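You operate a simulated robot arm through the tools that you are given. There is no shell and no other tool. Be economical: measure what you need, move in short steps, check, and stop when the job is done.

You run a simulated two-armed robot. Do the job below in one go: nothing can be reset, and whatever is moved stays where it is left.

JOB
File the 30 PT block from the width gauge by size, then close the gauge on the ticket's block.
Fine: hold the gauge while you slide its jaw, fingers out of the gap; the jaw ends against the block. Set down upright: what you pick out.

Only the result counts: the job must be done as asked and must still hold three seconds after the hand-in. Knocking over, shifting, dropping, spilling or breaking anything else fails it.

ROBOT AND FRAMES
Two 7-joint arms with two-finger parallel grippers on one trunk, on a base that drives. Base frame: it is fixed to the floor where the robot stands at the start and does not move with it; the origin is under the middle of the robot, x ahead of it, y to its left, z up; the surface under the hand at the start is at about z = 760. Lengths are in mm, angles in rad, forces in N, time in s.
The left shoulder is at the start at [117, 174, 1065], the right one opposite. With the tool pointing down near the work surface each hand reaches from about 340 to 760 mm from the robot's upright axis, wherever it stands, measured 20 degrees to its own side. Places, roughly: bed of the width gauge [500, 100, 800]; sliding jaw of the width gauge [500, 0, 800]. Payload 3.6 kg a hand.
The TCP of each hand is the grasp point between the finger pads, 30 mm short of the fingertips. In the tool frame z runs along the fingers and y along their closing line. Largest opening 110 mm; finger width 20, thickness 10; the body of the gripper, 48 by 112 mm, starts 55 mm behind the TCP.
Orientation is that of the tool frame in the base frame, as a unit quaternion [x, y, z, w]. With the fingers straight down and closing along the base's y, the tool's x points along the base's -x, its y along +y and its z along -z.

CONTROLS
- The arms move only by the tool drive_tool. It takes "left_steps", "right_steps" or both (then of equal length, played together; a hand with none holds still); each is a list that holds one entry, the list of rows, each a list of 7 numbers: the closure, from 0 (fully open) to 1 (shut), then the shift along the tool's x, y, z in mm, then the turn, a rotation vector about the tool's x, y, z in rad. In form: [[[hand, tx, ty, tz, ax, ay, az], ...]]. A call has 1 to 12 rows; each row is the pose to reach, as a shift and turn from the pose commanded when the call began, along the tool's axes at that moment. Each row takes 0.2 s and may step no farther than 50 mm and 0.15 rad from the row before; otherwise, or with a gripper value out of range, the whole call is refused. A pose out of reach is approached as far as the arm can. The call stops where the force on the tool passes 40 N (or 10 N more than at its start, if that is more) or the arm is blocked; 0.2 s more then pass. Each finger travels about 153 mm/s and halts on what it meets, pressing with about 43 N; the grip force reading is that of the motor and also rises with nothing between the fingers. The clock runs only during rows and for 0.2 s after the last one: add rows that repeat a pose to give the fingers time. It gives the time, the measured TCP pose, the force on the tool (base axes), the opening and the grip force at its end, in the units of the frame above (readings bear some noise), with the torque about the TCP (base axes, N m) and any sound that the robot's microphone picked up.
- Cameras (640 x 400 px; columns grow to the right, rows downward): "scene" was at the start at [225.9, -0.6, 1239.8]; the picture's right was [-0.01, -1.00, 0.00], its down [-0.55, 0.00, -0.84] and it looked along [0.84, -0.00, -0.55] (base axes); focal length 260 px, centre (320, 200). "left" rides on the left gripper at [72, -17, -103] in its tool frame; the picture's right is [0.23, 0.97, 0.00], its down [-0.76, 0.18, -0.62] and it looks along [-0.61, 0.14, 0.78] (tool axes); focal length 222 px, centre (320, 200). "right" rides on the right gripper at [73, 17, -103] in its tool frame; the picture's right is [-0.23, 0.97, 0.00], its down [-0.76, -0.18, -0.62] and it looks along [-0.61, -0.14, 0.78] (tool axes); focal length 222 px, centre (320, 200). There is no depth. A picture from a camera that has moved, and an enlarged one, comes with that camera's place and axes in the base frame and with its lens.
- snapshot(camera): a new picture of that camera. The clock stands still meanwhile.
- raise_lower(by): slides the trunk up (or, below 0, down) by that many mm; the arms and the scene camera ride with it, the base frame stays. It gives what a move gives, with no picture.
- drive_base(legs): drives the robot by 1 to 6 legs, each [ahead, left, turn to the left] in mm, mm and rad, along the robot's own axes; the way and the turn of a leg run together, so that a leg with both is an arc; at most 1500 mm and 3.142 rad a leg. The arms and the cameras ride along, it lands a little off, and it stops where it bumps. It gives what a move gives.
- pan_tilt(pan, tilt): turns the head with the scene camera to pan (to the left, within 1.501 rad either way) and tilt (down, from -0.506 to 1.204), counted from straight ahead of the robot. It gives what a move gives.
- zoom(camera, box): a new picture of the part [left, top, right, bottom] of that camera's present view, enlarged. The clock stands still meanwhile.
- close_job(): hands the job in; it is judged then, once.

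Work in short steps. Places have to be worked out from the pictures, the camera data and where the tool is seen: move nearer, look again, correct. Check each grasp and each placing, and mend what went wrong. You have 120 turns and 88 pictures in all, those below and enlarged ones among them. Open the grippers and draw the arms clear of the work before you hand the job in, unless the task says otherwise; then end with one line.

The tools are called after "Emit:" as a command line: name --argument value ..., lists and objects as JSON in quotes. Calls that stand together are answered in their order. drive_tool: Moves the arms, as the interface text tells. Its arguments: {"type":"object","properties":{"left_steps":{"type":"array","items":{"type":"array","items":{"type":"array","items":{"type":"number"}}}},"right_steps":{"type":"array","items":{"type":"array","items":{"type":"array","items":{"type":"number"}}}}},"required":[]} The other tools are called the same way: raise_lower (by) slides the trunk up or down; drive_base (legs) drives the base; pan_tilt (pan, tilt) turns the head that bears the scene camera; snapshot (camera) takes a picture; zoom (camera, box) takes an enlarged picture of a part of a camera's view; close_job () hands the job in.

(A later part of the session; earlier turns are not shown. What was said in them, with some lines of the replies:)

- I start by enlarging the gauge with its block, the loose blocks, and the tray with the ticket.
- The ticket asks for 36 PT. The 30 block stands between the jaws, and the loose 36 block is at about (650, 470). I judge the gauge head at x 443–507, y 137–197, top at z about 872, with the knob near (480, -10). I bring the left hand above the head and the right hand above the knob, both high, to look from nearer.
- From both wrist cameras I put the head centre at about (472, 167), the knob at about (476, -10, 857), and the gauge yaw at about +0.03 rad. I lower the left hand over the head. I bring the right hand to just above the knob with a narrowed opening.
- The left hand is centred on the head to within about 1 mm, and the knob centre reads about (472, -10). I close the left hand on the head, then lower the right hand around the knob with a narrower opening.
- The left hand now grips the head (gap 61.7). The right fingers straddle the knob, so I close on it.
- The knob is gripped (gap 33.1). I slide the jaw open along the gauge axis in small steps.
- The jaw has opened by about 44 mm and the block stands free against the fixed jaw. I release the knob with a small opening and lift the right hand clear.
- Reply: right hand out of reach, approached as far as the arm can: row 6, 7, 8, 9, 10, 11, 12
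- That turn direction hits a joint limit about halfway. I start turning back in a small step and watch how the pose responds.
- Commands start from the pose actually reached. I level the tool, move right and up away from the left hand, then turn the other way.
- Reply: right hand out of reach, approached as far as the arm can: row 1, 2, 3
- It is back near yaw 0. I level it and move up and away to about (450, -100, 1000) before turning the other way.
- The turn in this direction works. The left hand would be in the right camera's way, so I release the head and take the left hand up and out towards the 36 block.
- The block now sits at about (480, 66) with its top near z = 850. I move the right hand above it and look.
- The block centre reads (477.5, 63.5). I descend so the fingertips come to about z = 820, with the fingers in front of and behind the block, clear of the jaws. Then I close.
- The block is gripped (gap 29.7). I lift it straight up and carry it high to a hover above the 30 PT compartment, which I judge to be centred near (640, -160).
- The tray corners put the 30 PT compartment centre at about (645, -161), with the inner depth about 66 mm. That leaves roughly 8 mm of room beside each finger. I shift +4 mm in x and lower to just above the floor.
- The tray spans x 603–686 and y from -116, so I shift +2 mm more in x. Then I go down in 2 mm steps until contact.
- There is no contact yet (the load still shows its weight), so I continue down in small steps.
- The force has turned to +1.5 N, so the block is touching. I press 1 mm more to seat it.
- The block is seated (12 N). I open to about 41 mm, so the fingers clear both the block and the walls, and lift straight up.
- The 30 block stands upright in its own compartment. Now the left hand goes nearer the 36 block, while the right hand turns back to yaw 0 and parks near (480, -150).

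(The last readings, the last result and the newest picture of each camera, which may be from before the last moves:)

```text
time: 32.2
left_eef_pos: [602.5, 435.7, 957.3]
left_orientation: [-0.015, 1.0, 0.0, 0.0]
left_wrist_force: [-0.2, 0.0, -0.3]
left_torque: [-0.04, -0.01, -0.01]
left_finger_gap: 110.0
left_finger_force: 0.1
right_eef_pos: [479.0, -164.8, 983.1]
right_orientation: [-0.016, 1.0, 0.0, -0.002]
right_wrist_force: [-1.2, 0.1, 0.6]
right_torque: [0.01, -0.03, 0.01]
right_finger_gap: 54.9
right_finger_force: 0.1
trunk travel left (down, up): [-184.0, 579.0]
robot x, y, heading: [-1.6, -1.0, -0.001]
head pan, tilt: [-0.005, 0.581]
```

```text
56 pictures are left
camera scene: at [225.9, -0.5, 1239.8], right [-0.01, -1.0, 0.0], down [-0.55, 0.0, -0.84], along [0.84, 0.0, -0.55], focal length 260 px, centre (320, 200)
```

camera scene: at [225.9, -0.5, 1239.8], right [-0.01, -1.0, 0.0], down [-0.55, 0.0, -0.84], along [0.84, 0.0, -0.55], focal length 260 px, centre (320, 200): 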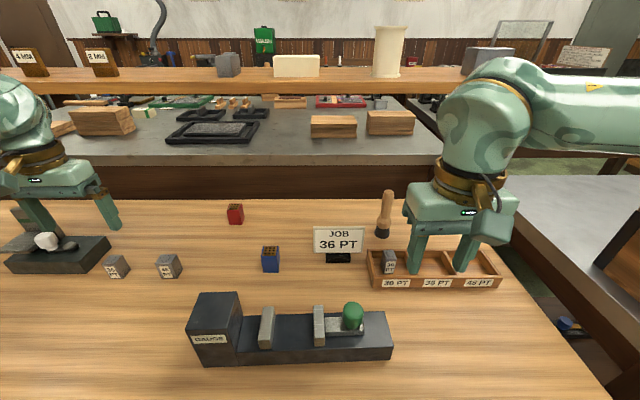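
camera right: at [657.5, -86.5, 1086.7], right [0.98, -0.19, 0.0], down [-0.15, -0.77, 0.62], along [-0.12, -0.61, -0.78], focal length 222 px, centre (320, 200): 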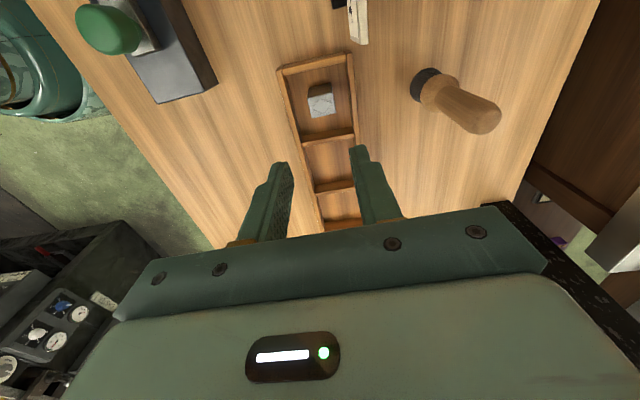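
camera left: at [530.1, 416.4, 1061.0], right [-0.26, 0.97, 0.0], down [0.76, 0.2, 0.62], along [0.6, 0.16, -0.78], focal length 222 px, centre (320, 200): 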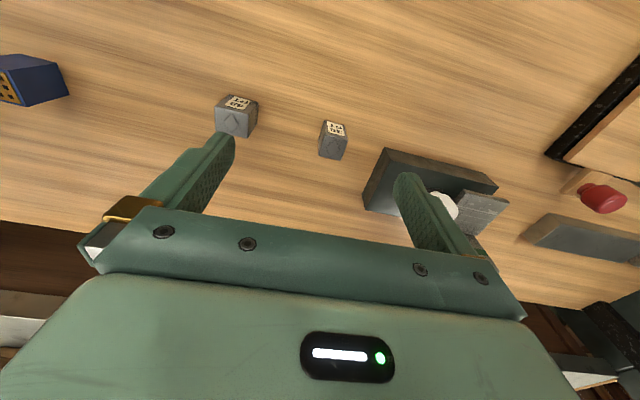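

I enlarge the left view and the scene view of the 36 block to get its position and orientation.

Emit:
zoom --camera "left" --box '[280, 90, 400, 180]'

Emit:
zoom --camera "scene" --box '[80, 230, 200, 300]'

```text
4.44 times, centred on (340, 135) of left
camera zoom: at [530.1, 416.4, 1061.0], right [-0.26, 0.97, 0.0], down [0.76, 0.2, 0.62], along [0.6, 0.16, -0.78], focal length 987 px, centre (231, 489)
```

zoom: 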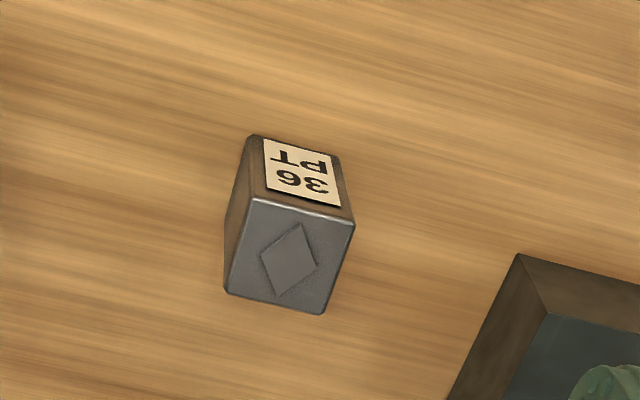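

```text
5.33 times, centred on (140, 265) of scene
camera zoom: at [225.9, -0.5, 1239.8], right [-0.01, -1.0, 0.0], down [-0.55, 0.0, -0.84], along [0.84, 0.0, -0.55], focal length 1388 px, centre (1280, -147)
```

zoom: 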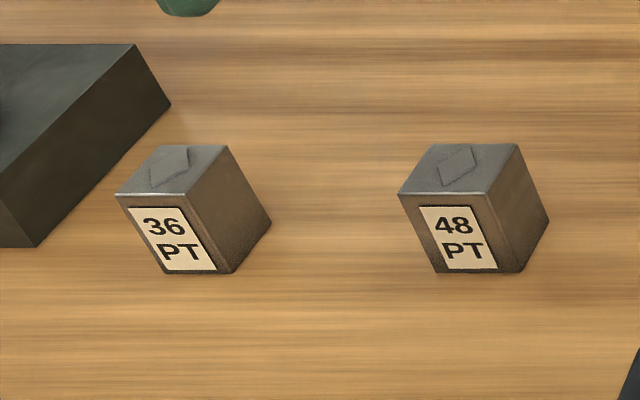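

The top-face corners give an axis-aligned 36 block centred at (642.6, 463.2), about 30 × 28 mm and 45 mm tall. The dark box starts near y = 531, so I narrow the opening to about 71 mm and descend part way.

Emit:
drive_tool --left_steps '[[[0.35, -14, 9, 10, 0, 0, 0], [0.35, -28, 18, 20, 0, 0, 0], [0.35, -41, 26, 40, 0, 0, 0], [0.35, -41, 26, 65, 0, 0, 0], [0.35, -41, 26, 85, 0, 0, 0]]]'

Emit:
snapshot --camera "left"

Emit:
zoom --camera "scene" --box '[0, 190, 200, 300]'

```text
time: 33.4
left_eef_pos: [644.1, 461.8, 871.9]
left_orientation: [-0.016, 1.0, 0.0, 0.0]
left_wrist_force: [0.7, -0.8, -0.1]
left_torque: [0.0, -0.01, -0.02]
left_finger_gap: 71.5
left_finger_force: 0.1
right_eef_pos: [479.4, -164.0, 983.8]
right_orientation: [-0.014, 1.0, 0.0, -0.001]
right_wrist_force: [-0.3, -0.1, 0.2]
right_torque: [-0.02, -0.05, 0.0]
right_finger_gap: 54.5
right_finger_force: 0.0
trunk travel left (down, up): [-184.0, 579.0]
robot x, y, heading: [-1.9, -3.1, -0.001]
head pan, tilt: [-0.005, 0.581]
```

```text
53 pictures are left
camera left: at [570.9, 442.6, 975.9], right [-0.26, 0.97, 0.0], down [0.76, 0.2, 0.62], along [0.6, 0.16, -0.78], focal length 222 px, centre (320, 200)
```

left: 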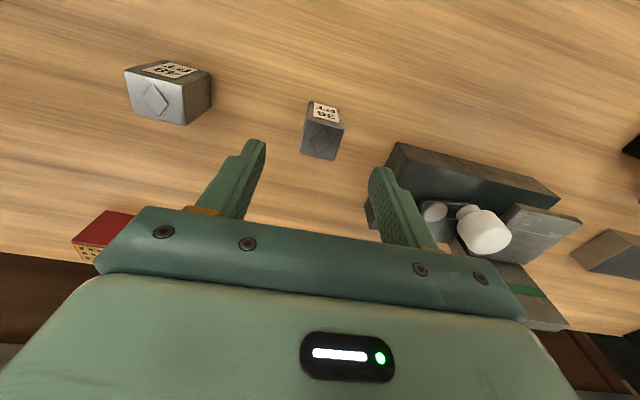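

```text
3.20 times, centred on (100, 245) of scene
camera zoom: at [226.3, -0.4, 1239.7], right [-0.01, -1.0, 0.0], down [-0.55, 0.0, -0.84], along [0.84, -0.01, -0.55], focal length 833 px, centre (1024, 56)
```

zoom: 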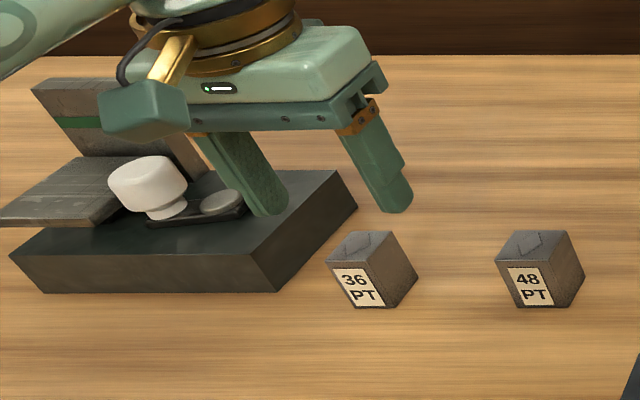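

The block centre reads (643.5, 463) against the TCP at (644, 462), and the box side is clear at y about 545. I descend to TCP z = 820 and close.

Emit:
drive_tool --left_steps '[[[0.35, 0, 1, 20, 0, 0, 0], [0.35, 0, 1, 38, 0, 0, 0], [0.35, 0, 1, 51, 0, 0, 0], [0.6, 0, 1, 51, 0, 0, 0], [0.9, 0, 1, 51, 0, 0, 0], [0.9, 0, 1, 51, 0, 0, 0]]]'

Emit:
snapshot --camera "left"

```text
time: 34.8
left_eef_pos: [642.7, 463.5, 822.6]
left_orientation: [-0.015, 1.0, 0.0, 0.001]
left_wrist_force: [1.0, -0.9, 0.4]
left_torque: [-0.02, -0.08, -0.03]
left_finger_gap: 29.9
left_finger_force: 42.8
right_eef_pos: [479.9, -164.9, 983.3]
right_orientation: [-0.015, 1.0, 0.0, -0.001]
right_wrist_force: [-0.5, 0.9, -0.2]
right_torque: [0.0, -0.01, 0.01]
right_finger_gap: 55.2
right_finger_force: 0.1
trunk travel left (down, up): [-184.0, 579.0]
robot x, y, heading: [1.4, -1.4, 0.002]
head pan, tilt: [-0.005, 0.581]
```

```text
51 pictures are left
camera left: at [570.5, 444.0, 925.0], right [-0.26, 0.97, 0.0], down [0.76, 0.2, 0.62], along [0.6, 0.16, -0.78], focal length 222 px, centre (320, 200)
```

left: 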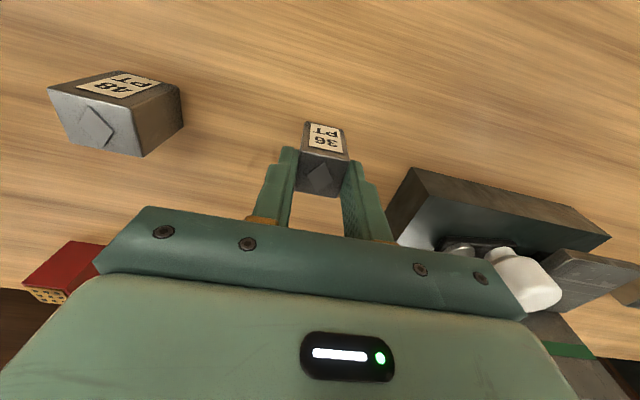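

The 36 block is held (gap 29.9). I lift it clear, then carry it high towards the gauge in two calls.

Emit:
drive_tool --left_steps '[[[0.9, 0, 0, -15, 0, 0, 0], [0.9, 0, 0, -50, 0, 0, 0], [0.9, 0, 0, -95, 0, 0, 0], [0.9, 0, 0, -140, 0, 0, 0], [0.9, 0, 0, -165, 0, 0, 0]]]'

Emit:
drive_tool --left_steps '[[[0.9, 18, -40, 0, 0, 0, 0], [0.9, 36, -80, 0, 0, 0, 0], [0.9, 54, -120, 0, 0, 0, 0], [0.9, 71, -160, 0, 0, 0, 0], [0.9, 88, -200, 0, 0, 0, 0], [0.9, 106, -240, 0, 0, 0, 0], [0.9, 124, -280, 0, 0, 0, 0], [0.9, 142, -320, 0, 0, 0, 0], [0.9, 159, -360, 0, 0, 0, 0], [0.9, 176, -401, 0, 0, 0, 0], [0.9, 176, -401, 0, 0, 0, 0]]]'

Emit:
snapshot --camera "left"

Emit:
zoom --camera "scene" --box '[160, 210, 420, 390]'

```text
time: 36.0
left_eef_pos: [643.0, 462.6, 987.0]
left_orientation: [-0.016, 1.0, 0.0, -0.001]
left_wrist_force: [0.4, 0.0, -4.3]
left_torque: [0.02, -0.01, 0.0]
left_finger_gap: 29.3
left_finger_force: 42.7
right_eef_pos: [479.4, -165.1, 984.0]
right_orientation: [-0.015, 1.0, 0.0, -0.001]
right_wrist_force: [0.3, -0.5, -0.3]
right_torque: [-0.02, 0.02, 0.01]
right_finger_gap: 54.8
right_finger_force: 0.0
trunk travel left (down, up): [-184.0, 579.0]
robot x, y, heading: [-1.0, -0.7, -0.001]
head pan, tilt: [-0.005, 0.581]
```

```text
time: 38.4
left_eef_pos: [480.8, 57.8, 987.6]
left_orientation: [-0.016, 1.0, -0.001, 0.0]
left_wrist_force: [0.6, 1.1, -3.9]
left_torque: [-0.01, 0.01, 0.0]
left_finger_gap: 29.7
left_finger_force: 43.1
right_eef_pos: [479.9, -163.4, 983.0]
right_orientation: [-0.015, 1.0, 0.0, -0.001]
right_wrist_force: [0.4, 0.1, 0.2]
right_torque: [0.0, 0.01, -0.02]
right_finger_gap: 54.7
right_finger_force: 0.0
trunk travel left (down, up): [-184.0, 579.0]
robot x, y, heading: [-1.5, 0.6, -0.001]
head pan, tilt: [-0.005, 0.581]
```

```text
50 pictures are left
camera left: at [408.2, 38.3, 1090.9], right [-0.26, 0.97, 0.0], down [0.76, 0.2, 0.62], along [0.6, 0.16, -0.78], focal length 222 px, centre (320, 200)
```

left: 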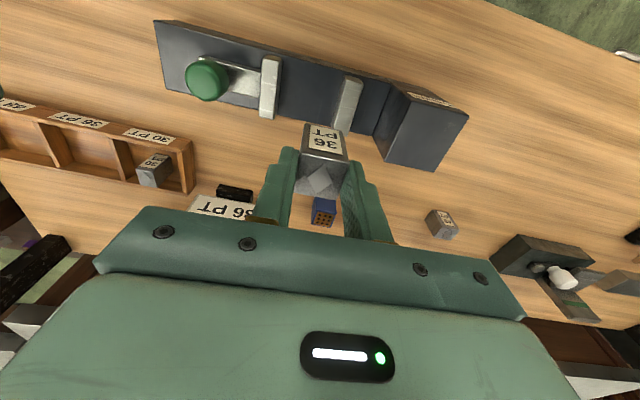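

```text
2.22 times, centred on (290, 300) of scene
camera zoom: at [226.4, 0.1, 1239.6], right [-0.01, -1.0, 0.0], down [-0.55, 0.0, -0.84], along [0.84, 0.0, -0.55], focal length 578 px, centre (387, -22)
```

zoom: 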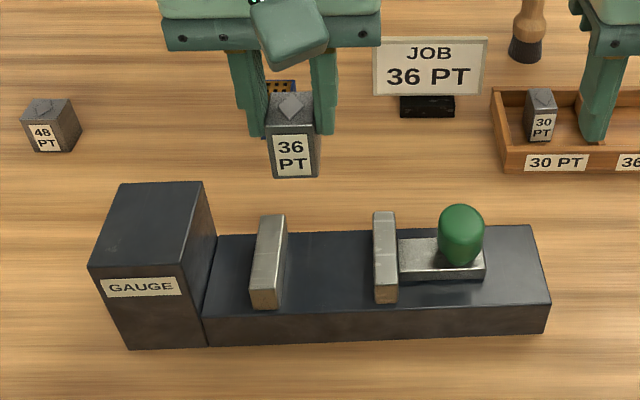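

The jaw faces read y about 8 and 80. I aim at y = 48, so the fingers stay clear of both jaws even when slightly opened, and descend to just above the bed.

Emit:
drive_tool --left_steps '[[[0.9, 1, -5, 30, 0, 0, 0], [0.9, 1, -10, 65, 0, 0, 0], [0.9, 1, -10, 95, 0, 0, 0], [0.9, 1, -10, 111, 0, 0, 0]]]'

Emit:
zoom --camera "scene" --box '[160, 230, 420, 390]'

Emit:
snapshot --camera "left"

```text
time: 39.4
left_eef_pos: [477.7, 48.0, 875.0]
left_orientation: [-0.015, 1.0, 0.0, -0.001]
left_wrist_force: [0.1, -1.0, -4.3]
left_torque: [-0.02, 0.01, 0.01]
left_finger_gap: 29.5
left_finger_force: 42.9
right_eef_pos: [478.9, -163.7, 983.2]
right_orientation: [-0.014, 1.0, 0.0, -0.001]
right_wrist_force: [0.2, -0.1, -0.4]
right_torque: [0.02, 0.0, 0.0]
right_finger_gap: 54.9
right_finger_force: 0.0
trunk travel left (down, up): [-184.0, 579.0]
robot x, y, heading: [0.2, 1.3, 0.0]
head pan, tilt: [-0.005, 0.581]
```

```text
2.46 times, centred on (290, 310) of scene
camera zoom: at [226.3, -0.7, 1239.7], right [-0.01, -1.0, 0.0], down [-0.55, 0.0, -0.84], along [0.84, 0.0, -0.55], focal length 641 px, centre (394, -71)
```

zoom: 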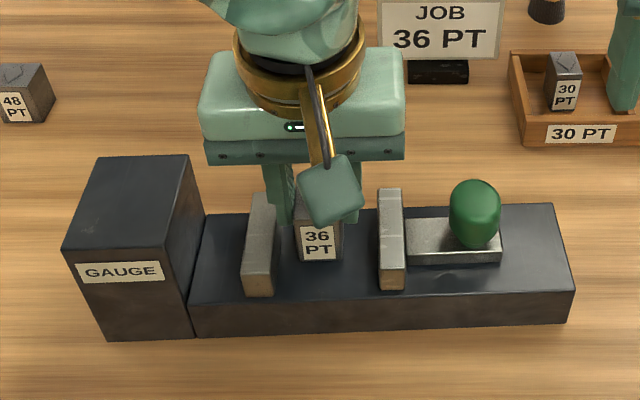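

```text
47 pictures are left
camera left: at [406.1, 28.4, 978.4], right [-0.26, 0.97, 0.0], down [0.76, 0.2, 0.62], along [0.6, 0.16, -0.78], focal length 222 px, centre (320, 200)
```

left: 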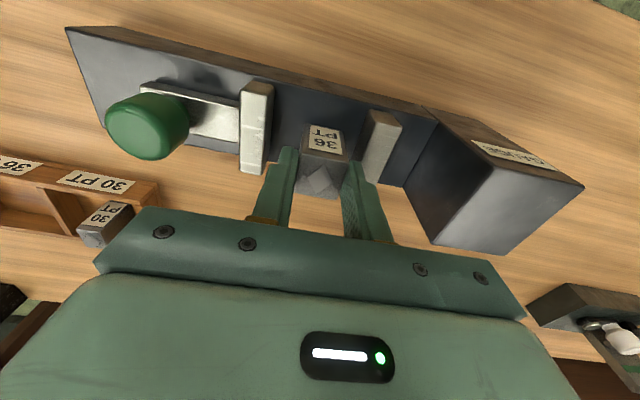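

The block is centred between the jaws. I lower in small steps to find contact with the bed.

Emit:
drive_tool --left_steps '[[[0.9, 0, 0, 2, 0, 0, 0], [0.9, 0, 0, 4, 0, 0, 0], [0.9, 0, 0, 5.5, 0, 0, 0], [0.9, 0, 0, 7, 0, 0, 0]]]'

```text
time: 40.4
left_eef_pos: [479.2, 47.9, 867.3]
left_orientation: [-0.016, 1.0, 0.0, -0.001]
left_wrist_force: [-0.1, 0.1, -3.6]
left_torque: [0.01, -0.01, 0.01]
left_finger_gap: 29.6
left_finger_force: 43.4
right_eef_pos: [480.8, -163.4, 983.5]
right_orientation: [-0.015, 1.0, 0.0, -0.001]
right_wrist_force: [0.9, 0.2, 0.4]
right_torque: [-0.01, -0.01, 0.01]
right_finger_gap: 55.1
right_finger_force: 0.1
trunk travel left (down, up): [-184.0, 579.0]
robot x, y, heading: [-3.0, -1.3, 0.004]
head pan, tilt: [-0.005, 0.581]
```

There is no contact yet at 867, so I go on by 1 mm steps.

Emit:
drive_tool --left_steps '[[[0.9, 0, 0, 1, 0, 0, 0], [0.9, 0, 0, 2, 0, 0, 0], [0.9, 0, 0, 3, 0, 0, 0]]]'

```text
time: 41.2
left_eef_pos: [478.6, 47.2, 867.3]
left_orientation: [-0.016, 1.0, 0.0, 0.001]
left_wrist_force: [-0.5, 2.4, 9.0]
left_torque: [0.2, 0.17, -0.05]
left_finger_gap: 29.5
left_finger_force: 43.2
right_eef_pos: [478.2, -164.6, 983.9]
right_orientation: [-0.014, 1.0, -0.001, 0.0]
right_wrist_force: [-0.2, 0.0, -0.2]
right_torque: [0.02, 0.03, -0.02]
right_finger_gap: 55.2
right_finger_force: 0.0
trunk travel left (down, up): [-184.0, 579.0]
robot x, y, heading: [-1.9, 3.2, -0.002]
head pan, tilt: [-0.005, 0.581]
```

The block is seated on the bed (+9 N). I open slightly, lift the left hand straight up and bring it back above the head.

Emit:
drive_tool --left_steps '[[[0.75, 0, 0, -1, 0, 0, 0], [0.65, 0, 0, -1, 0, 0, 0], [0.65, 0, 0, -1, 0, 0, 0], [0.65, 0, 0, -25, 0, 0, 0], [0.6, 0, 0, -65, 0, 0, 0], [0.4, 0, 0, -105, 0, 0, 0], [0.2, 0, 0, -130, 0, 0, 0], [0, 2, 40, -133, 0, 0, 0], [0, 3, 80, -133, 0, 0, 0], [0, 4, 119, -133, 0, 0, 0]]]'

Emit:
snapshot --camera "left"

Emit:
zoom --camera "scene" --box '[160, 230, 420, 390]'

```text
time: 43.4
left_eef_pos: [470.9, 167.2, 998.8]
left_orientation: [-0.015, 1.0, 0.0, 0.0]
left_wrist_force: [0.3, 0.4, 0.8]
left_torque: [-0.01, 0.0, 0.01]
left_finger_gap: 110.0
left_finger_force: 0.1
right_eef_pos: [479.5, -163.6, 983.7]
right_orientation: [-0.015, 1.0, 0.0, 0.0]
right_wrist_force: [0.3, -0.2, 0.4]
right_torque: [0.0, 0.03, -0.01]
right_finger_gap: 55.1
right_finger_force: 0.1
trunk travel left (down, up): [-184.0, 579.0]
robot x, y, heading: [0.4, 0.4, -0.0]
head pan, tilt: [-0.005, 0.581]
```

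```text
46 pictures are left
camera left: at [398.9, 147.5, 1102.3], right [-0.26, 0.97, 0.0], down [0.76, 0.2, 0.62], along [0.6, 0.16, -0.78], focal length 222 px, centre (320, 200)
```

left: 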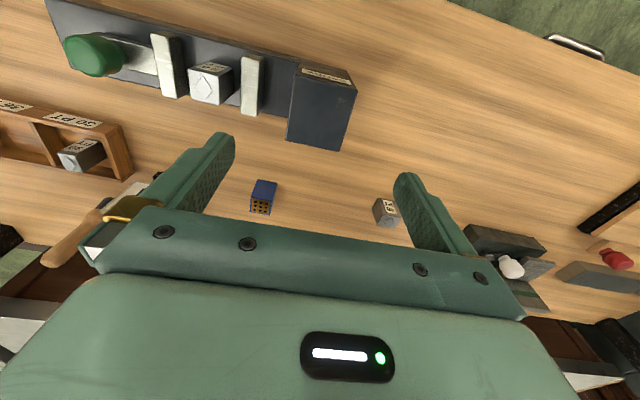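

```text
2.46 times, centred on (290, 310) of scene
camera zoom: at [225.7, 0.4, 1239.8], right [-0.01, -1.0, 0.0], down [-0.55, 0.0, -0.84], along [0.84, -0.01, -0.55], focal length 641 px, centre (394, -71)
```

zoom: 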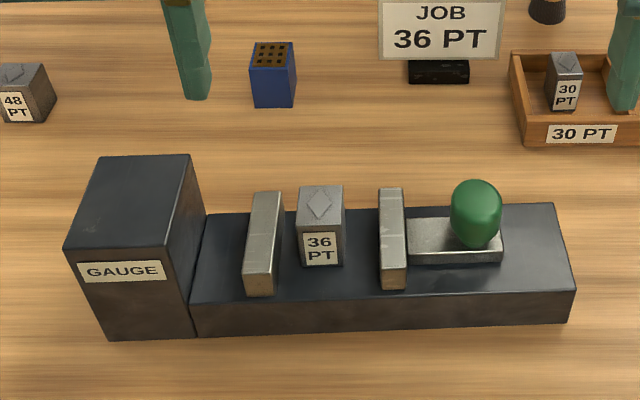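

The 36 block stands upright between the jaws. The left hand descends and grips the head again. Meanwhile the right hand goes above the knob at about (474.5, -56) and lowers around it.

Emit:
drive_tool --left_steps '[[[0, 0, 0, 40, 0, 0, 0], [0, 0, 0, 80, 0, 0, 0], [0, 0, 0, 115, 0, 0, 0], [0, 0, 0, 135, 0, 0, 0], [0, 0, 0, 145, 0, 0, 0], [0.5, 0, 0, 145, 0, 0, 0], [1, 0, 0, 145, 0, 0, 0], [1, 0, 0, 145, 0, 0, 0], [1, 0, 0, 145, 0, 0, 0]]]' --right_steps '[[[0.5, 1, 40, 0, 0, 0, 0], [0.5, 2, 80, 0, 0, 0, 0], [0.5, 2, 107.5, 0, 0, 0, 0], [0.5, 2, 107.5, 20, 0, 0, 0], [0.5, 2, 107.5, 40, 0, 0, 0], [0.5, 2, 107.5, 55, 0, 0, 0], [0.5, 2, 107.5, 65, 0, 0, 0], [0.5, 2, 107.5, 70, 0, 0, 0], [0.5, 2, 107.5, 70, 0, 0, 0]]]'

Emit:
snapshot --camera "right"

```text
time: 45.4
left_eef_pos: [472.0, 167.6, 854.0]
left_orientation: [-0.016, 1.0, 0.0, -0.001]
left_wrist_force: [0.4, -0.7, -0.5]
left_torque: [-0.17, -0.2, 0.23]
left_finger_gap: 62.2
left_finger_force: 43.7
right_eef_pos: [474.0, -59.8, 911.2]
right_orientation: [-0.015, 1.0, 0.0, -0.001]
right_wrist_force: [-0.2, 0.3, -0.8]
right_torque: [0.01, -0.01, 0.0]
right_finger_gap: 55.1
right_finger_force: 0.0
trunk travel left (down, up): [-184.0, 579.0]
robot x, y, heading: [-3.3, 0.5, -0.001]
head pan, tilt: [-0.005, 0.581]
```

```text
44 pictures are left
camera right: at [402.2, -44.9, 1016.1], right [0.2, 0.98, 0.0], down [0.77, -0.15, 0.62], along [0.61, -0.12, -0.78], focal length 222 px, centre (320, 200)
```

right: 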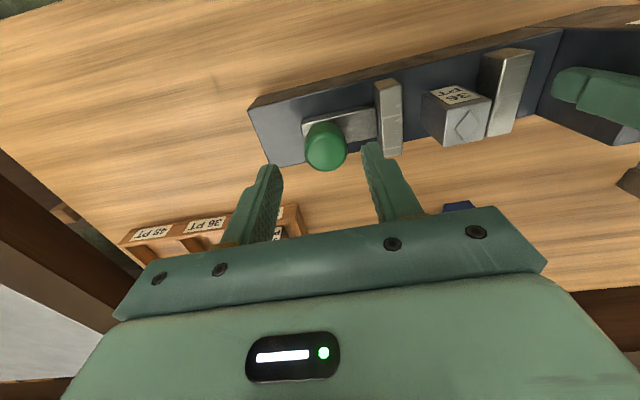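

The head is gripped. The right TCP is about 3 mm short in y, so I correct that, lower 43 mm and close on the knob.

Emit:
drive_tool --right_steps '[[[0.5, 0, 3, 0, 0, 0, 0], [0.5, 0, 3, 20, 0, 0, 0], [0.5, 0, 3, 35, 0, 0, 0], [0.5, 0, 3, 43, 0, 0, 0], [0.7, 0, 3, 43, 0, 0, 0], [1, 0, 3, 43, 0, 0, 0], [1, 0, 3, 43, 0, 0, 0]]]'

```text
time: 47.0
left_eef_pos: [471.6, 167.1, 854.5]
left_orientation: [-0.015, 1.0, 0.0, -0.001]
left_wrist_force: [0.6, -2.9, -1.2]
left_torque: [0.79, 0.19, 0.04]
left_finger_gap: 61.7
left_finger_force: 43.0
right_eef_pos: [474.7, -56.1, 869.7]
right_orientation: [-0.015, 1.0, 0.0, -0.001]
right_wrist_force: [-0.4, 3.6, 0.8]
right_torque: [-0.39, -0.27, 0.12]
right_finger_gap: 33.0
right_finger_force: 43.1
trunk travel left (down, up): [-184.0, 579.0]
robot x, y, heading: [0.3, 1.0, 0.003]
head pan, tilt: [-0.005, 0.581]
```

The knob is held. I slide the jaw in by 32 mm in small steps, then look before the final contact.

Emit:
drive_tool --right_steps '[[[1, 0, 4, 0, 0, 0, 0], [1, 0, 8, 0, 0, 0, 0], [1, 0, 12, 0, 0, 0, 0], [1, 0, 16, 0, 0, 0, 0], [1, 0, 20, 0, 0, 0, 0], [1, 0, 23, 0, 0, 0, 0], [1, 0, 26, 0, 0, 0, 0], [1, 0, 29, 0, 0, 0, 0], [1, 0, 32, 0, 0, 0, 0]]]'

Emit:
zoom --camera "scene" --box '[160, 230, 420, 390]'

```text
time: 49.0
left_eef_pos: [469.4, 166.7, 853.3]
left_orientation: [-0.016, 1.0, 0.001, -0.001]
left_wrist_force: [-1.8, 0.4, -11.3]
left_torque: [0.9, -0.88, 0.32]
left_finger_gap: 61.7
left_finger_force: 43.0
right_eef_pos: [474.0, -23.9, 870.1]
right_orientation: [-0.015, 1.0, 0.0, 0.001]
right_wrist_force: [8.3, -2.7, 25.0]
right_torque: [-0.6, -0.13, -0.11]
right_finger_gap: 32.8
right_finger_force: 43.3
trunk travel left (down, up): [-184.0, 579.0]
robot x, y, heading: [1.5, -5.7, 0.003]
head pan, tilt: [-0.005, 0.581]
```

```text
2.46 times, centred on (290, 310) of scene
camera zoom: at [226.1, -0.3, 1239.8], right [-0.01, -1.0, 0.0], down [-0.55, 0.0, -0.84], along [0.84, -0.01, -0.55], focal length 641 px, centre (394, -71)
```

zoom: 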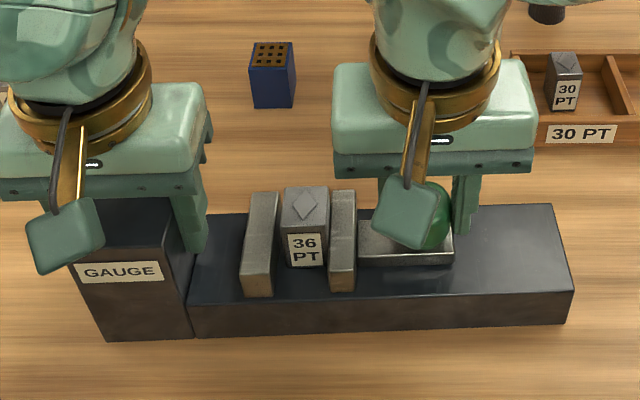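

The jaw is pushing the block, with about 6 mm left. There is some vertical load (25 N) on the right hand, so I relieve it by rising 1 mm and shifting 0.5 mm in x before finishing.

Emit:
drive_tool --right_steps '[[[1, -0.5, 32, -1, 0, 0, 0]]]'

```text
time: 49.3
left_eef_pos: [470.3, 168.2, 853.9]
left_orientation: [-0.017, 1.0, 0.001, -0.001]
left_wrist_force: [-2.5, 7.1, 2.5]
left_torque: [-2.09, -0.19, -0.32]
left_finger_gap: 61.9
left_finger_force: 43.0
right_eef_pos: [472.6, -14.8, 869.0]
right_orientation: [-0.009, 1.0, -0.006, -0.002]
right_wrist_force: [0.0, -5.1, 2.7]
right_torque: [0.46, 0.03, -0.06]
right_finger_gap: 33.0
right_finger_force: 42.9
trunk travel left (down, up): [-184.0, 579.0]
robot x, y, heading: [-0.2, -2.5, -0.001]
head pan, tilt: [-0.005, 0.581]
stopped in row 1 (right hand): the force on the tool passed its limit at 57 N (the readings are from after the stop); the commanded pose is now the measured one
```

I mistakenly asked for 32 mm more in that row. It stopped on force with the jaw pressed home. I check the state.

Emit:
zoom --camera "scene" --box '[160, 230, 420, 390]'

Emit:
snapshot --camera "right"

Emit:
snapshot --camera "left"

```text
2.46 times, centred on (290, 310) of scene
camera zoom: at [225.3, 0.1, 1239.9], right [-0.01, -1.0, 0.0], down [-0.55, 0.0, -0.84], along [0.84, 0.0, -0.55], focal length 641 px, centre (394, -71)
```

zoom: 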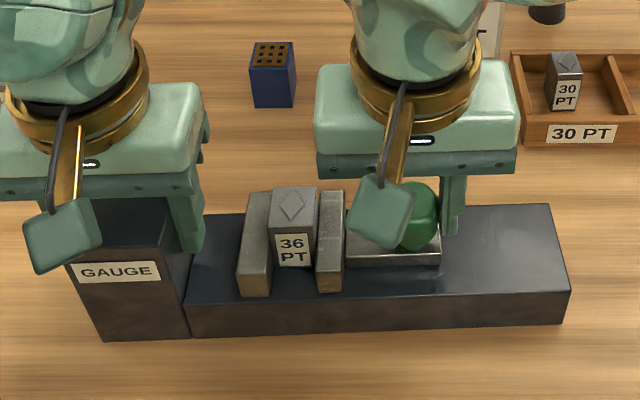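

```text
41 pictures are left
camera right: at [400.8, 1.7, 973.5], right [0.21, 0.98, -0.01], down [0.77, -0.16, 0.62], along [0.61, -0.14, -0.78], focal length 222 px, centre (320, 200)
```

right: 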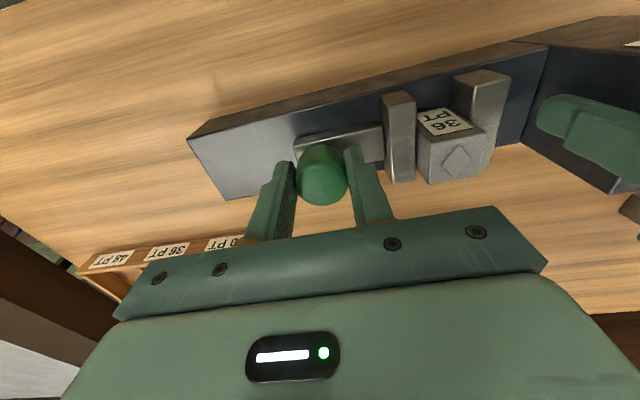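

```text
40 pictures are left
camera left: at [398.5, 149.6, 957.2], right [-0.26, 0.97, 0.0], down [0.76, 0.2, 0.62], along [0.6, 0.16, -0.78], focal length 222 px, centre (320, 200)
```

left: 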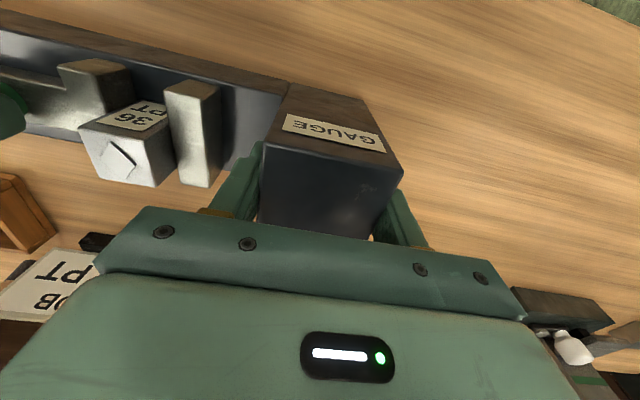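

Compared with the fixed blocks in view, the gauge seems to have moved about 4 px (2–2.5 mm) in +y, though part may be elastic. I enlarge the gap before I release anything.

Emit:
zoom --camera "scene" --box '[240, 290, 350, 360]'

Emit:
zoom --camera "right" --box '[360, 60, 520, 200]'

```text
5.71 times, centred on (295, 325) of scene
camera zoom: at [225.3, 0.1, 1239.9], right [-0.01, -1.0, 0.0], down [-0.55, 0.0, -0.84], along [0.84, 0.0, -0.55], focal length 1487 px, centre (463, -514)
```

zoom: 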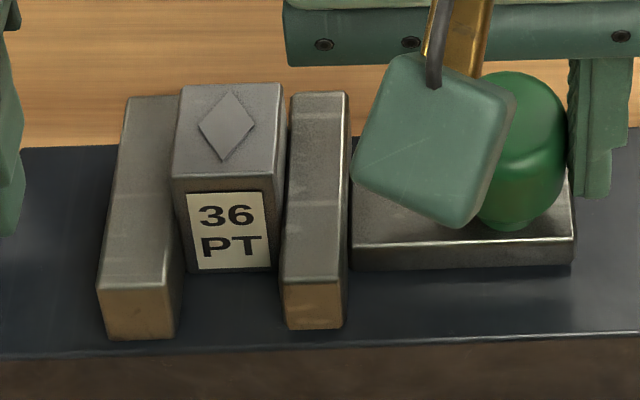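

```text
2.86 times, centred on (440, 130) of right
camera zoom: at [400.8, 1.7, 973.5], right [0.21, 0.98, -0.01], down [0.77, -0.16, 0.62], along [0.61, -0.14, -0.78], focal length 635 px, centre (-23, 400)
```

zoom: 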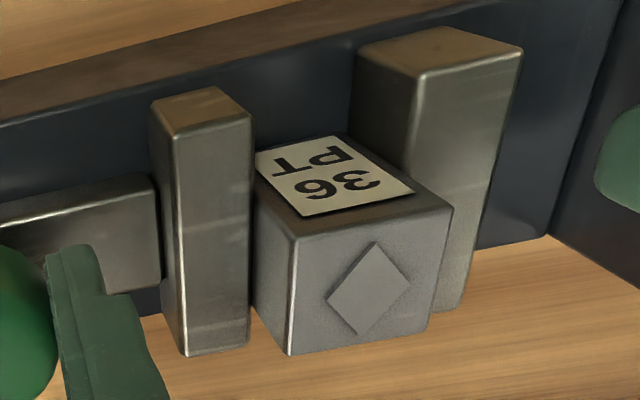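

The jaw looks closed or within about a millimetre. I add a gentle slow push of 1.5 mm and read the force.

Emit:
drive_tool --right_steps '[[[1, 0, 0.5, 0, 0, 0, 0], [1, 0, 1, 0, 0, 0, 0], [1, 0, 1.5, 0, 0, 0, 0]]]'

```text
time: 50.1
left_eef_pos: [471.4, 169.9, 853.9]
left_orientation: [-0.016, 1.0, 0.003, -0.001]
left_wrist_force: [-0.6, 21.1, 2.1]
left_torque: [-2.44, 0.6, -0.12]
left_finger_gap: 61.8
left_finger_force: 43.0
right_eef_pos: [472.8, -15.0, 869.0]
right_orientation: [-0.008, 1.0, -0.007, -0.003]
right_wrist_force: [-2.8, -24.1, 3.2]
right_torque: [0.2, -0.5, -0.04]
right_finger_gap: 33.1
right_finger_force: 43.4
trunk travel left (down, up): [-184.0, 579.0]
robot x, y, heading: [-1.0, -0.2, 0.001]
head pan, tilt: [-0.005, 0.581]
```

A 24 N reaction passes through both hands with no motion, so the block is clamped between the jaws. I ease the push by 1 mm, then open the right fingers slightly and lift.

Emit:
drive_tool --right_steps '[[[1, 0, -0.5, 0, 0, 0, 0], [1, 0, -1, 0, 0, 0, 0]]]'

Emit:
drive_tool --right_steps '[[[0.5, 0, 0, 0, 0, 0, 0], [0.5, 0, 0, 0, 0, 0, 0], [0.5, 0, 0, -25, 0, 0, 0], [0.5, 0, 0, -65, 0, 0, 0], [0.5, 0, 0, -105, 0, 0, 0], [0.5, 0, -40, -110, 0, 0, 0], [0.5, 0, -85, -110, 0, 0, 0]]]'

Emit:
zoom --camera "scene" --box '[160, 230, 420, 390]'

Emit:
zoom --camera "scene" --box '[240, 290, 350, 360]'

```text
time: 50.7
left_eef_pos: [472.3, 169.7, 853.6]
left_orientation: [-0.016, 1.0, 0.003, -0.001]
left_wrist_force: [-2.5, 25.6, 1.1]
left_torque: [-1.26, -0.04, 0.05]
left_finger_gap: 61.8
left_finger_force: 42.9
right_eef_pos: [472.9, -14.1, 870.7]
right_orientation: [-0.008, 1.0, -0.006, -0.002]
right_wrist_force: [0.6, -26.1, 3.8]
right_torque: [0.13, 0.3, -0.36]
right_finger_gap: 33.0
right_finger_force: 42.4
trunk travel left (down, up): [-184.0, 579.0]
robot x, y, heading: [-1.2, 1.6, 0.001]
head pan, tilt: [-0.005, 0.581]
```

```text
time: 52.3
left_eef_pos: [471.1, 169.6, 854.1]
left_orientation: [-0.016, 1.0, 0.003, -0.001]
left_wrist_force: [-1.7, -1.3, 3.3]
left_torque: [-0.59, -0.21, 0.18]
left_finger_gap: 61.9
left_finger_force: 43.1
right_eef_pos: [478.2, -100.5, 981.0]
right_orientation: [-0.01, 1.0, -0.005, -0.002]
right_wrist_force: [-0.1, 0.4, -0.8]
right_torque: [0.03, 0.01, 0.01]
right_finger_gap: 55.0
right_finger_force: 0.0
trunk travel left (down, up): [-184.0, 579.0]
robot x, y, heading: [3.6, -1.2, -0.002]
head pan, tilt: [-0.005, 0.581]
```

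```text
2.46 times, centred on (290, 310) of scene
camera zoom: at [225.8, -0.5, 1239.8], right [-0.01, -1.0, 0.0], down [-0.55, 0.0, -0.84], along [0.84, 0.0, -0.55], focal length 641 px, centre (394, -71)
```

zoom: 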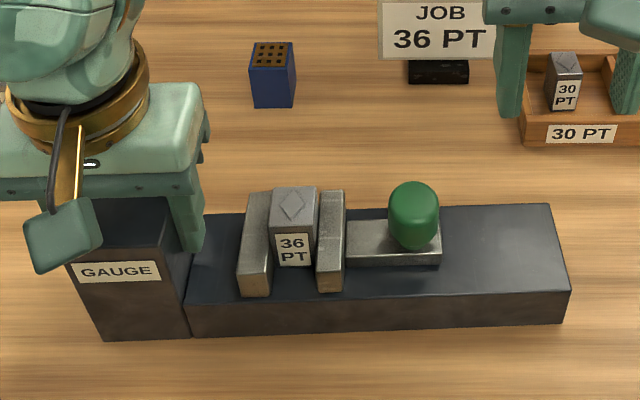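

```text
5.71 times, centred on (295, 325) of scene
camera zoom: at [225.8, -0.5, 1239.8], right [-0.01, -1.0, 0.0], down [-0.55, 0.0, -0.84], along [0.84, 0.0, -0.55], focal length 1487 px, centre (463, -514)
```

zoom: 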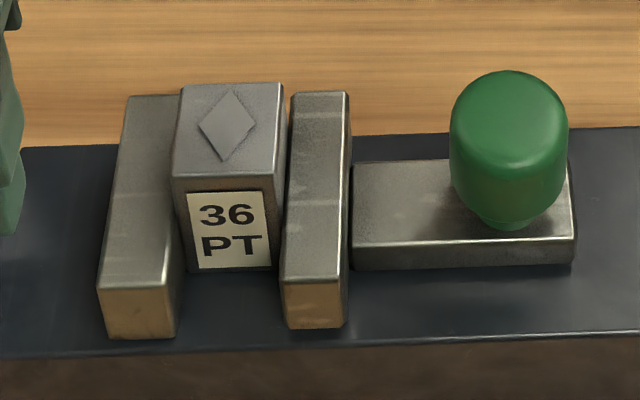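

The jaw and block look unchanged after the release. The gauge is about 2.5 mm off its first place in +y with no load, so I gently bring it back with the left hand in 0.5 mm steps.

Emit:
drive_tool --left_steps '[[[1, 0, -0.5, 0, 0, 0, 0], [1, 0, -1, 0, 0, 0, 0], [1, 0, -1.5, 0, 0, 0, 0], [1, 0, -2, 0, 0, 0, 0], [1, 0, -2.5, 0, 0, 0, 0], [1, 0, -2.5, 0, 0, 0, 0]]]'

Emit:
zoom --camera "scene" --box '[160, 230, 420, 390]'

Emit:
zoom --camera "scene" --box '[240, 290, 350, 360]'

```text
time: 53.7
left_eef_pos: [471.4, 166.7, 854.2]
left_orientation: [-0.015, 1.0, 0.002, -0.001]
left_wrist_force: [-0.9, 4.3, 2.9]
left_torque: [-1.36, -0.19, -0.09]
left_finger_gap: 62.1
left_finger_force: 42.8
right_eef_pos: [476.9, -99.9, 981.2]
right_orientation: [-0.01, 1.0, -0.006, -0.002]
right_wrist_force: [0.2, 0.7, -0.6]
right_torque: [0.0, 0.01, -0.02]
right_finger_gap: 54.8
right_finger_force: 0.1
trunk travel left (down, up): [-184.0, 579.0]
robot x, y, heading: [0.8, 1.1, -0.0]
head pan, tilt: [-0.005, 0.581]
```

```text
2.46 times, centred on (290, 310) of scene
camera zoom: at [225.6, 0.2, 1239.9], right [-0.01, -1.0, 0.0], down [-0.55, 0.0, -0.84], along [0.84, -0.01, -0.55], focal length 641 px, centre (394, -71)
```

zoom: 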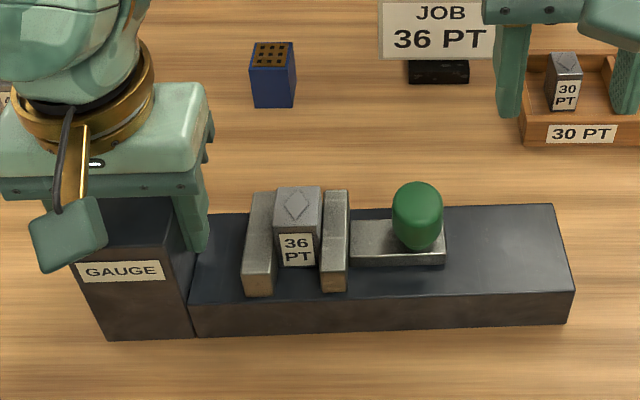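

```text
5.71 times, centred on (295, 325) of scene
camera zoom: at [225.6, 0.2, 1239.9], right [-0.01, -1.0, 0.0], down [-0.55, 0.0, -0.84], along [0.84, -0.01, -0.55], focal length 1487 px, centre (463, -514)
```

zoom: 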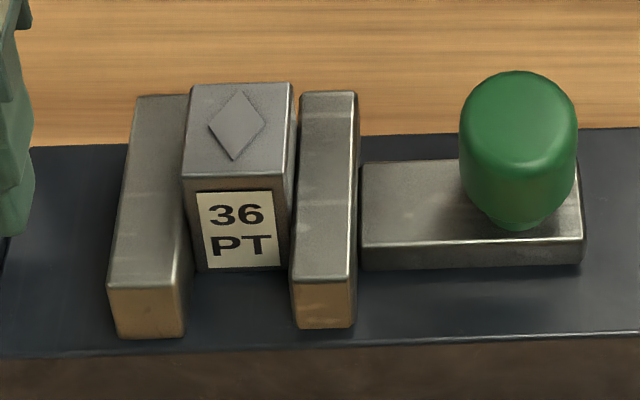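

The gauge is back at its first place, with block and jaw together. I release the left hand, lift it clear, and bring the right hand over to look down the joint between jaw and block.

Emit:
drive_tool --left_steps '[[[0.8, 0, 0, 0, 0, 0, 0], [0, 0, 0, 0, 0, 0, 0], [0, 0, 0, 0, 0, 0, 0], [0, 0, 0, -25, 0, 0, 0], [0, 0, 0, -65, 0, 0, 0], [0, 0, 0, -110, 0, 0, 0], [0, 0, 0, -150, 0, 0, 0], [0, 0, 45, -160, 0, 0, 0], [0, 0, 90, -165, 0, 0, 0], [0, 0, 130, -170, 0, 0, 0]]]' --right_steps '[[[0.5, 0, 0, 0, 0, 0, 0], [0.5, 0, 0, 0, 0, 0, 0], [0.5, 0, 0, 0, 0, 0, 0], [0.5, 0, 0, 0, 0, 0, 0], [0.5, 0, 0, 0, 0, 0, 0], [0.5, 0, 0, 0, 0, 0, 0], [0.5, 10, 30, 0, 0, 0, 0], [0.5, 20, 70, 0, 0, 0, 0], [0.5, 30, 110, 0, 0, 0, 0], [0.5, 40, 140, 0, 0, 0, 0]]]'

Emit:
snapshot --camera "right"

Emit:
snapshot --camera "scene"

```text
time: 55.9
left_eef_pos: [467.7, 296.9, 1021.0]
left_orientation: [-0.016, 1.0, 0.001, 0.0]
left_wrist_force: [0.3, 0.1, -0.1]
left_torque: [-0.04, 0.0, -0.02]
left_finger_gap: 110.0
left_finger_force: 0.0
right_eef_pos: [432.7, 41.8, 978.5]
right_orientation: [-0.01, 1.0, -0.006, -0.001]
right_wrist_force: [0.2, -0.1, -0.1]
right_torque: [-0.02, 0.01, -0.01]
right_finger_gap: 55.0
right_finger_force: 0.0
trunk travel left (down, up): [-184.0, 579.0]
robot x, y, heading: [-5.4, -0.9, 0.004]
head pan, tilt: [-0.005, 0.581]
```

```text
33 pictures are left
camera right: at [361.1, 58.0, 1082.2], right [0.21, 0.98, -0.01], down [0.77, -0.16, 0.62], along [0.61, -0.14, -0.78], focal length 222 px, centre (320, 200)
```

right: 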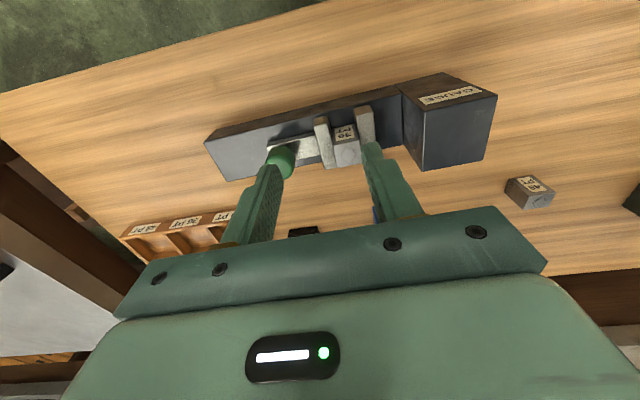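

```text
32 pictures are left
camera scene: at [225.4, 1.0, 1239.9], right [-0.01, -1.0, 0.0], down [-0.55, 0.0, -0.84], along [0.84, -0.01, -0.55], focal length 260 px, centre (320, 200)
```

scene: 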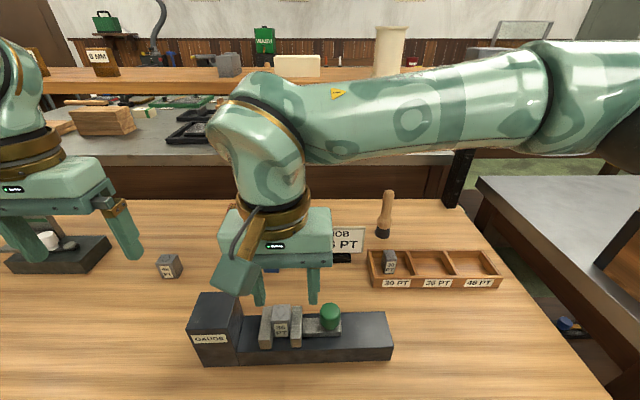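

I enlarge the joint from the right wrist camera.

Emit:
zoom --camera "right" --box '[300, 95, 390, 175]'

Emit:
zoom --camera "scene" --box '[255, 295, 315, 350]'

```text
5.00 times, centred on (345, 135) of right
camera zoom: at [361.1, 58.0, 1082.2], right [0.21, 0.98, -0.01], down [0.77, -0.16, 0.62], along [0.61, -0.14, -0.78], focal length 1111 px, centre (195, 525)
```

zoom: 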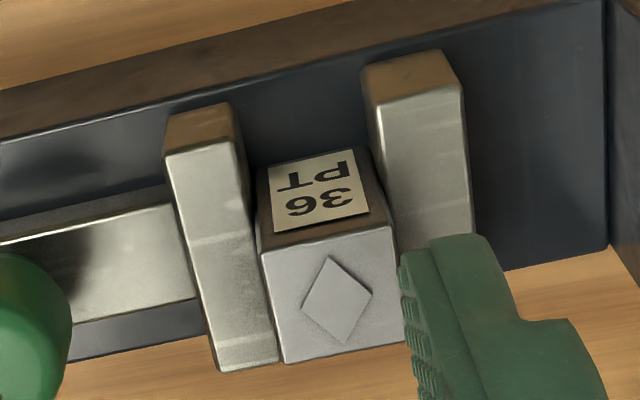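

```text
7.27 times, centred on (285, 322) of scene
camera zoom: at [225.4, 1.0, 1239.9], right [-0.01, -1.0, 0.0], down [-0.55, 0.0, -0.84], along [0.84, -0.01, -0.55], focal length 1893 px, centre (574, -691)
```

zoom: 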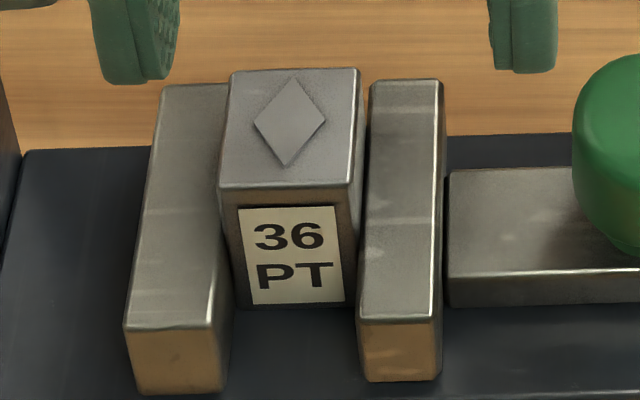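

Compared with the original clamped 30 block, the joint shows the same or a smaller visual gap. The jaw opening grew by about 5 mm, which matches the wider block, and the clamp carried 26 N, so it is closed on the block. I draw the right arm away and up.

Emit:
drive_tool --left_steps '[[[0, 0, 20, -10, 0, 0, 0], [0, 0, 20, -20, 0, 0, 0], [0, 0, 20, -30, 0, 0, 0], [0, 0, 20, -40, 0, 0, 0], [0, 0, 20, -40, 0, 0, 0], [0, 0, 20, -40, 0, 0, 0]]]' --right_steps '[[[0.3, 0, 0, -30, 0, 0, 0], [0, 0, -40, -50, 0, 0, 0], [0, 0, -85, -70, 0, 0, 0], [0, 0, -130, -80, 0, 0, 0], [0, 0, -175, -90, 0, 0, 0], [0, 0, -220, -100, 0, 0, 0]]]'

Emit:
snapshot --camera "scene"

```text
time: 57.3
left_eef_pos: [467.9, 314.1, 1064.5]
left_orientation: [-0.016, 1.0, 0.004, -0.002]
left_wrist_force: [0.1, 0.0, -0.3]
left_torque: [0.0, 0.01, 0.02]
left_finger_gap: 110.1
left_finger_force: 0.0
right_eef_pos: [436.8, -178.7, 1080.3]
right_orientation: [-0.011, 1.0, -0.005, -0.002]
right_wrist_force: [-0.3, -0.5, 0.2]
right_torque: [0.01, -0.01, 0.02]
right_finger_gap: 110.0
right_finger_force: 0.1
trunk travel left (down, up): [-184.0, 579.0]
robot x, y, heading: [-2.6, -1.5, -0.001]
head pan, tilt: [-0.005, 0.581]
```

```text
29 pictures are left
camera scene: at [225.5, -1.7, 1239.9], right [-0.01, -1.0, 0.0], down [-0.55, 0.0, -0.84], along [0.84, 0.0, -0.55], focal length 260 px, centre (320, 200)
```

scene: 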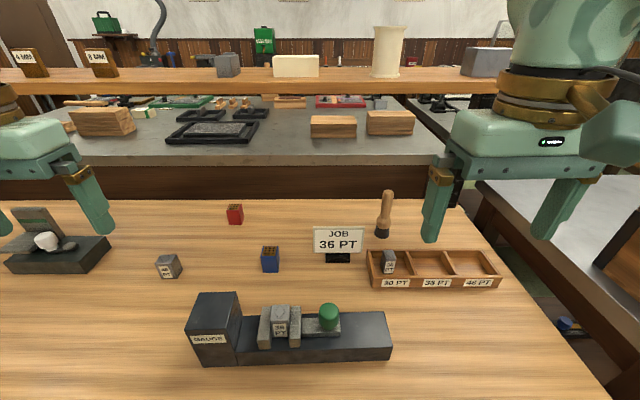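

The 30 block is filed, the 36 block is in the closed gauge, nothing else has moved, and both arms are clear with open grippers. I hand in.

Emit:
close_job

```text
The job is handed in.
```

The job is handed in: the 30 PT block stands upright in the 30 PT compartment, and the gauge is closed on the 36 PT block. The gauge slid about 2.5 mm during the final push on the jaw, and I moved it back.
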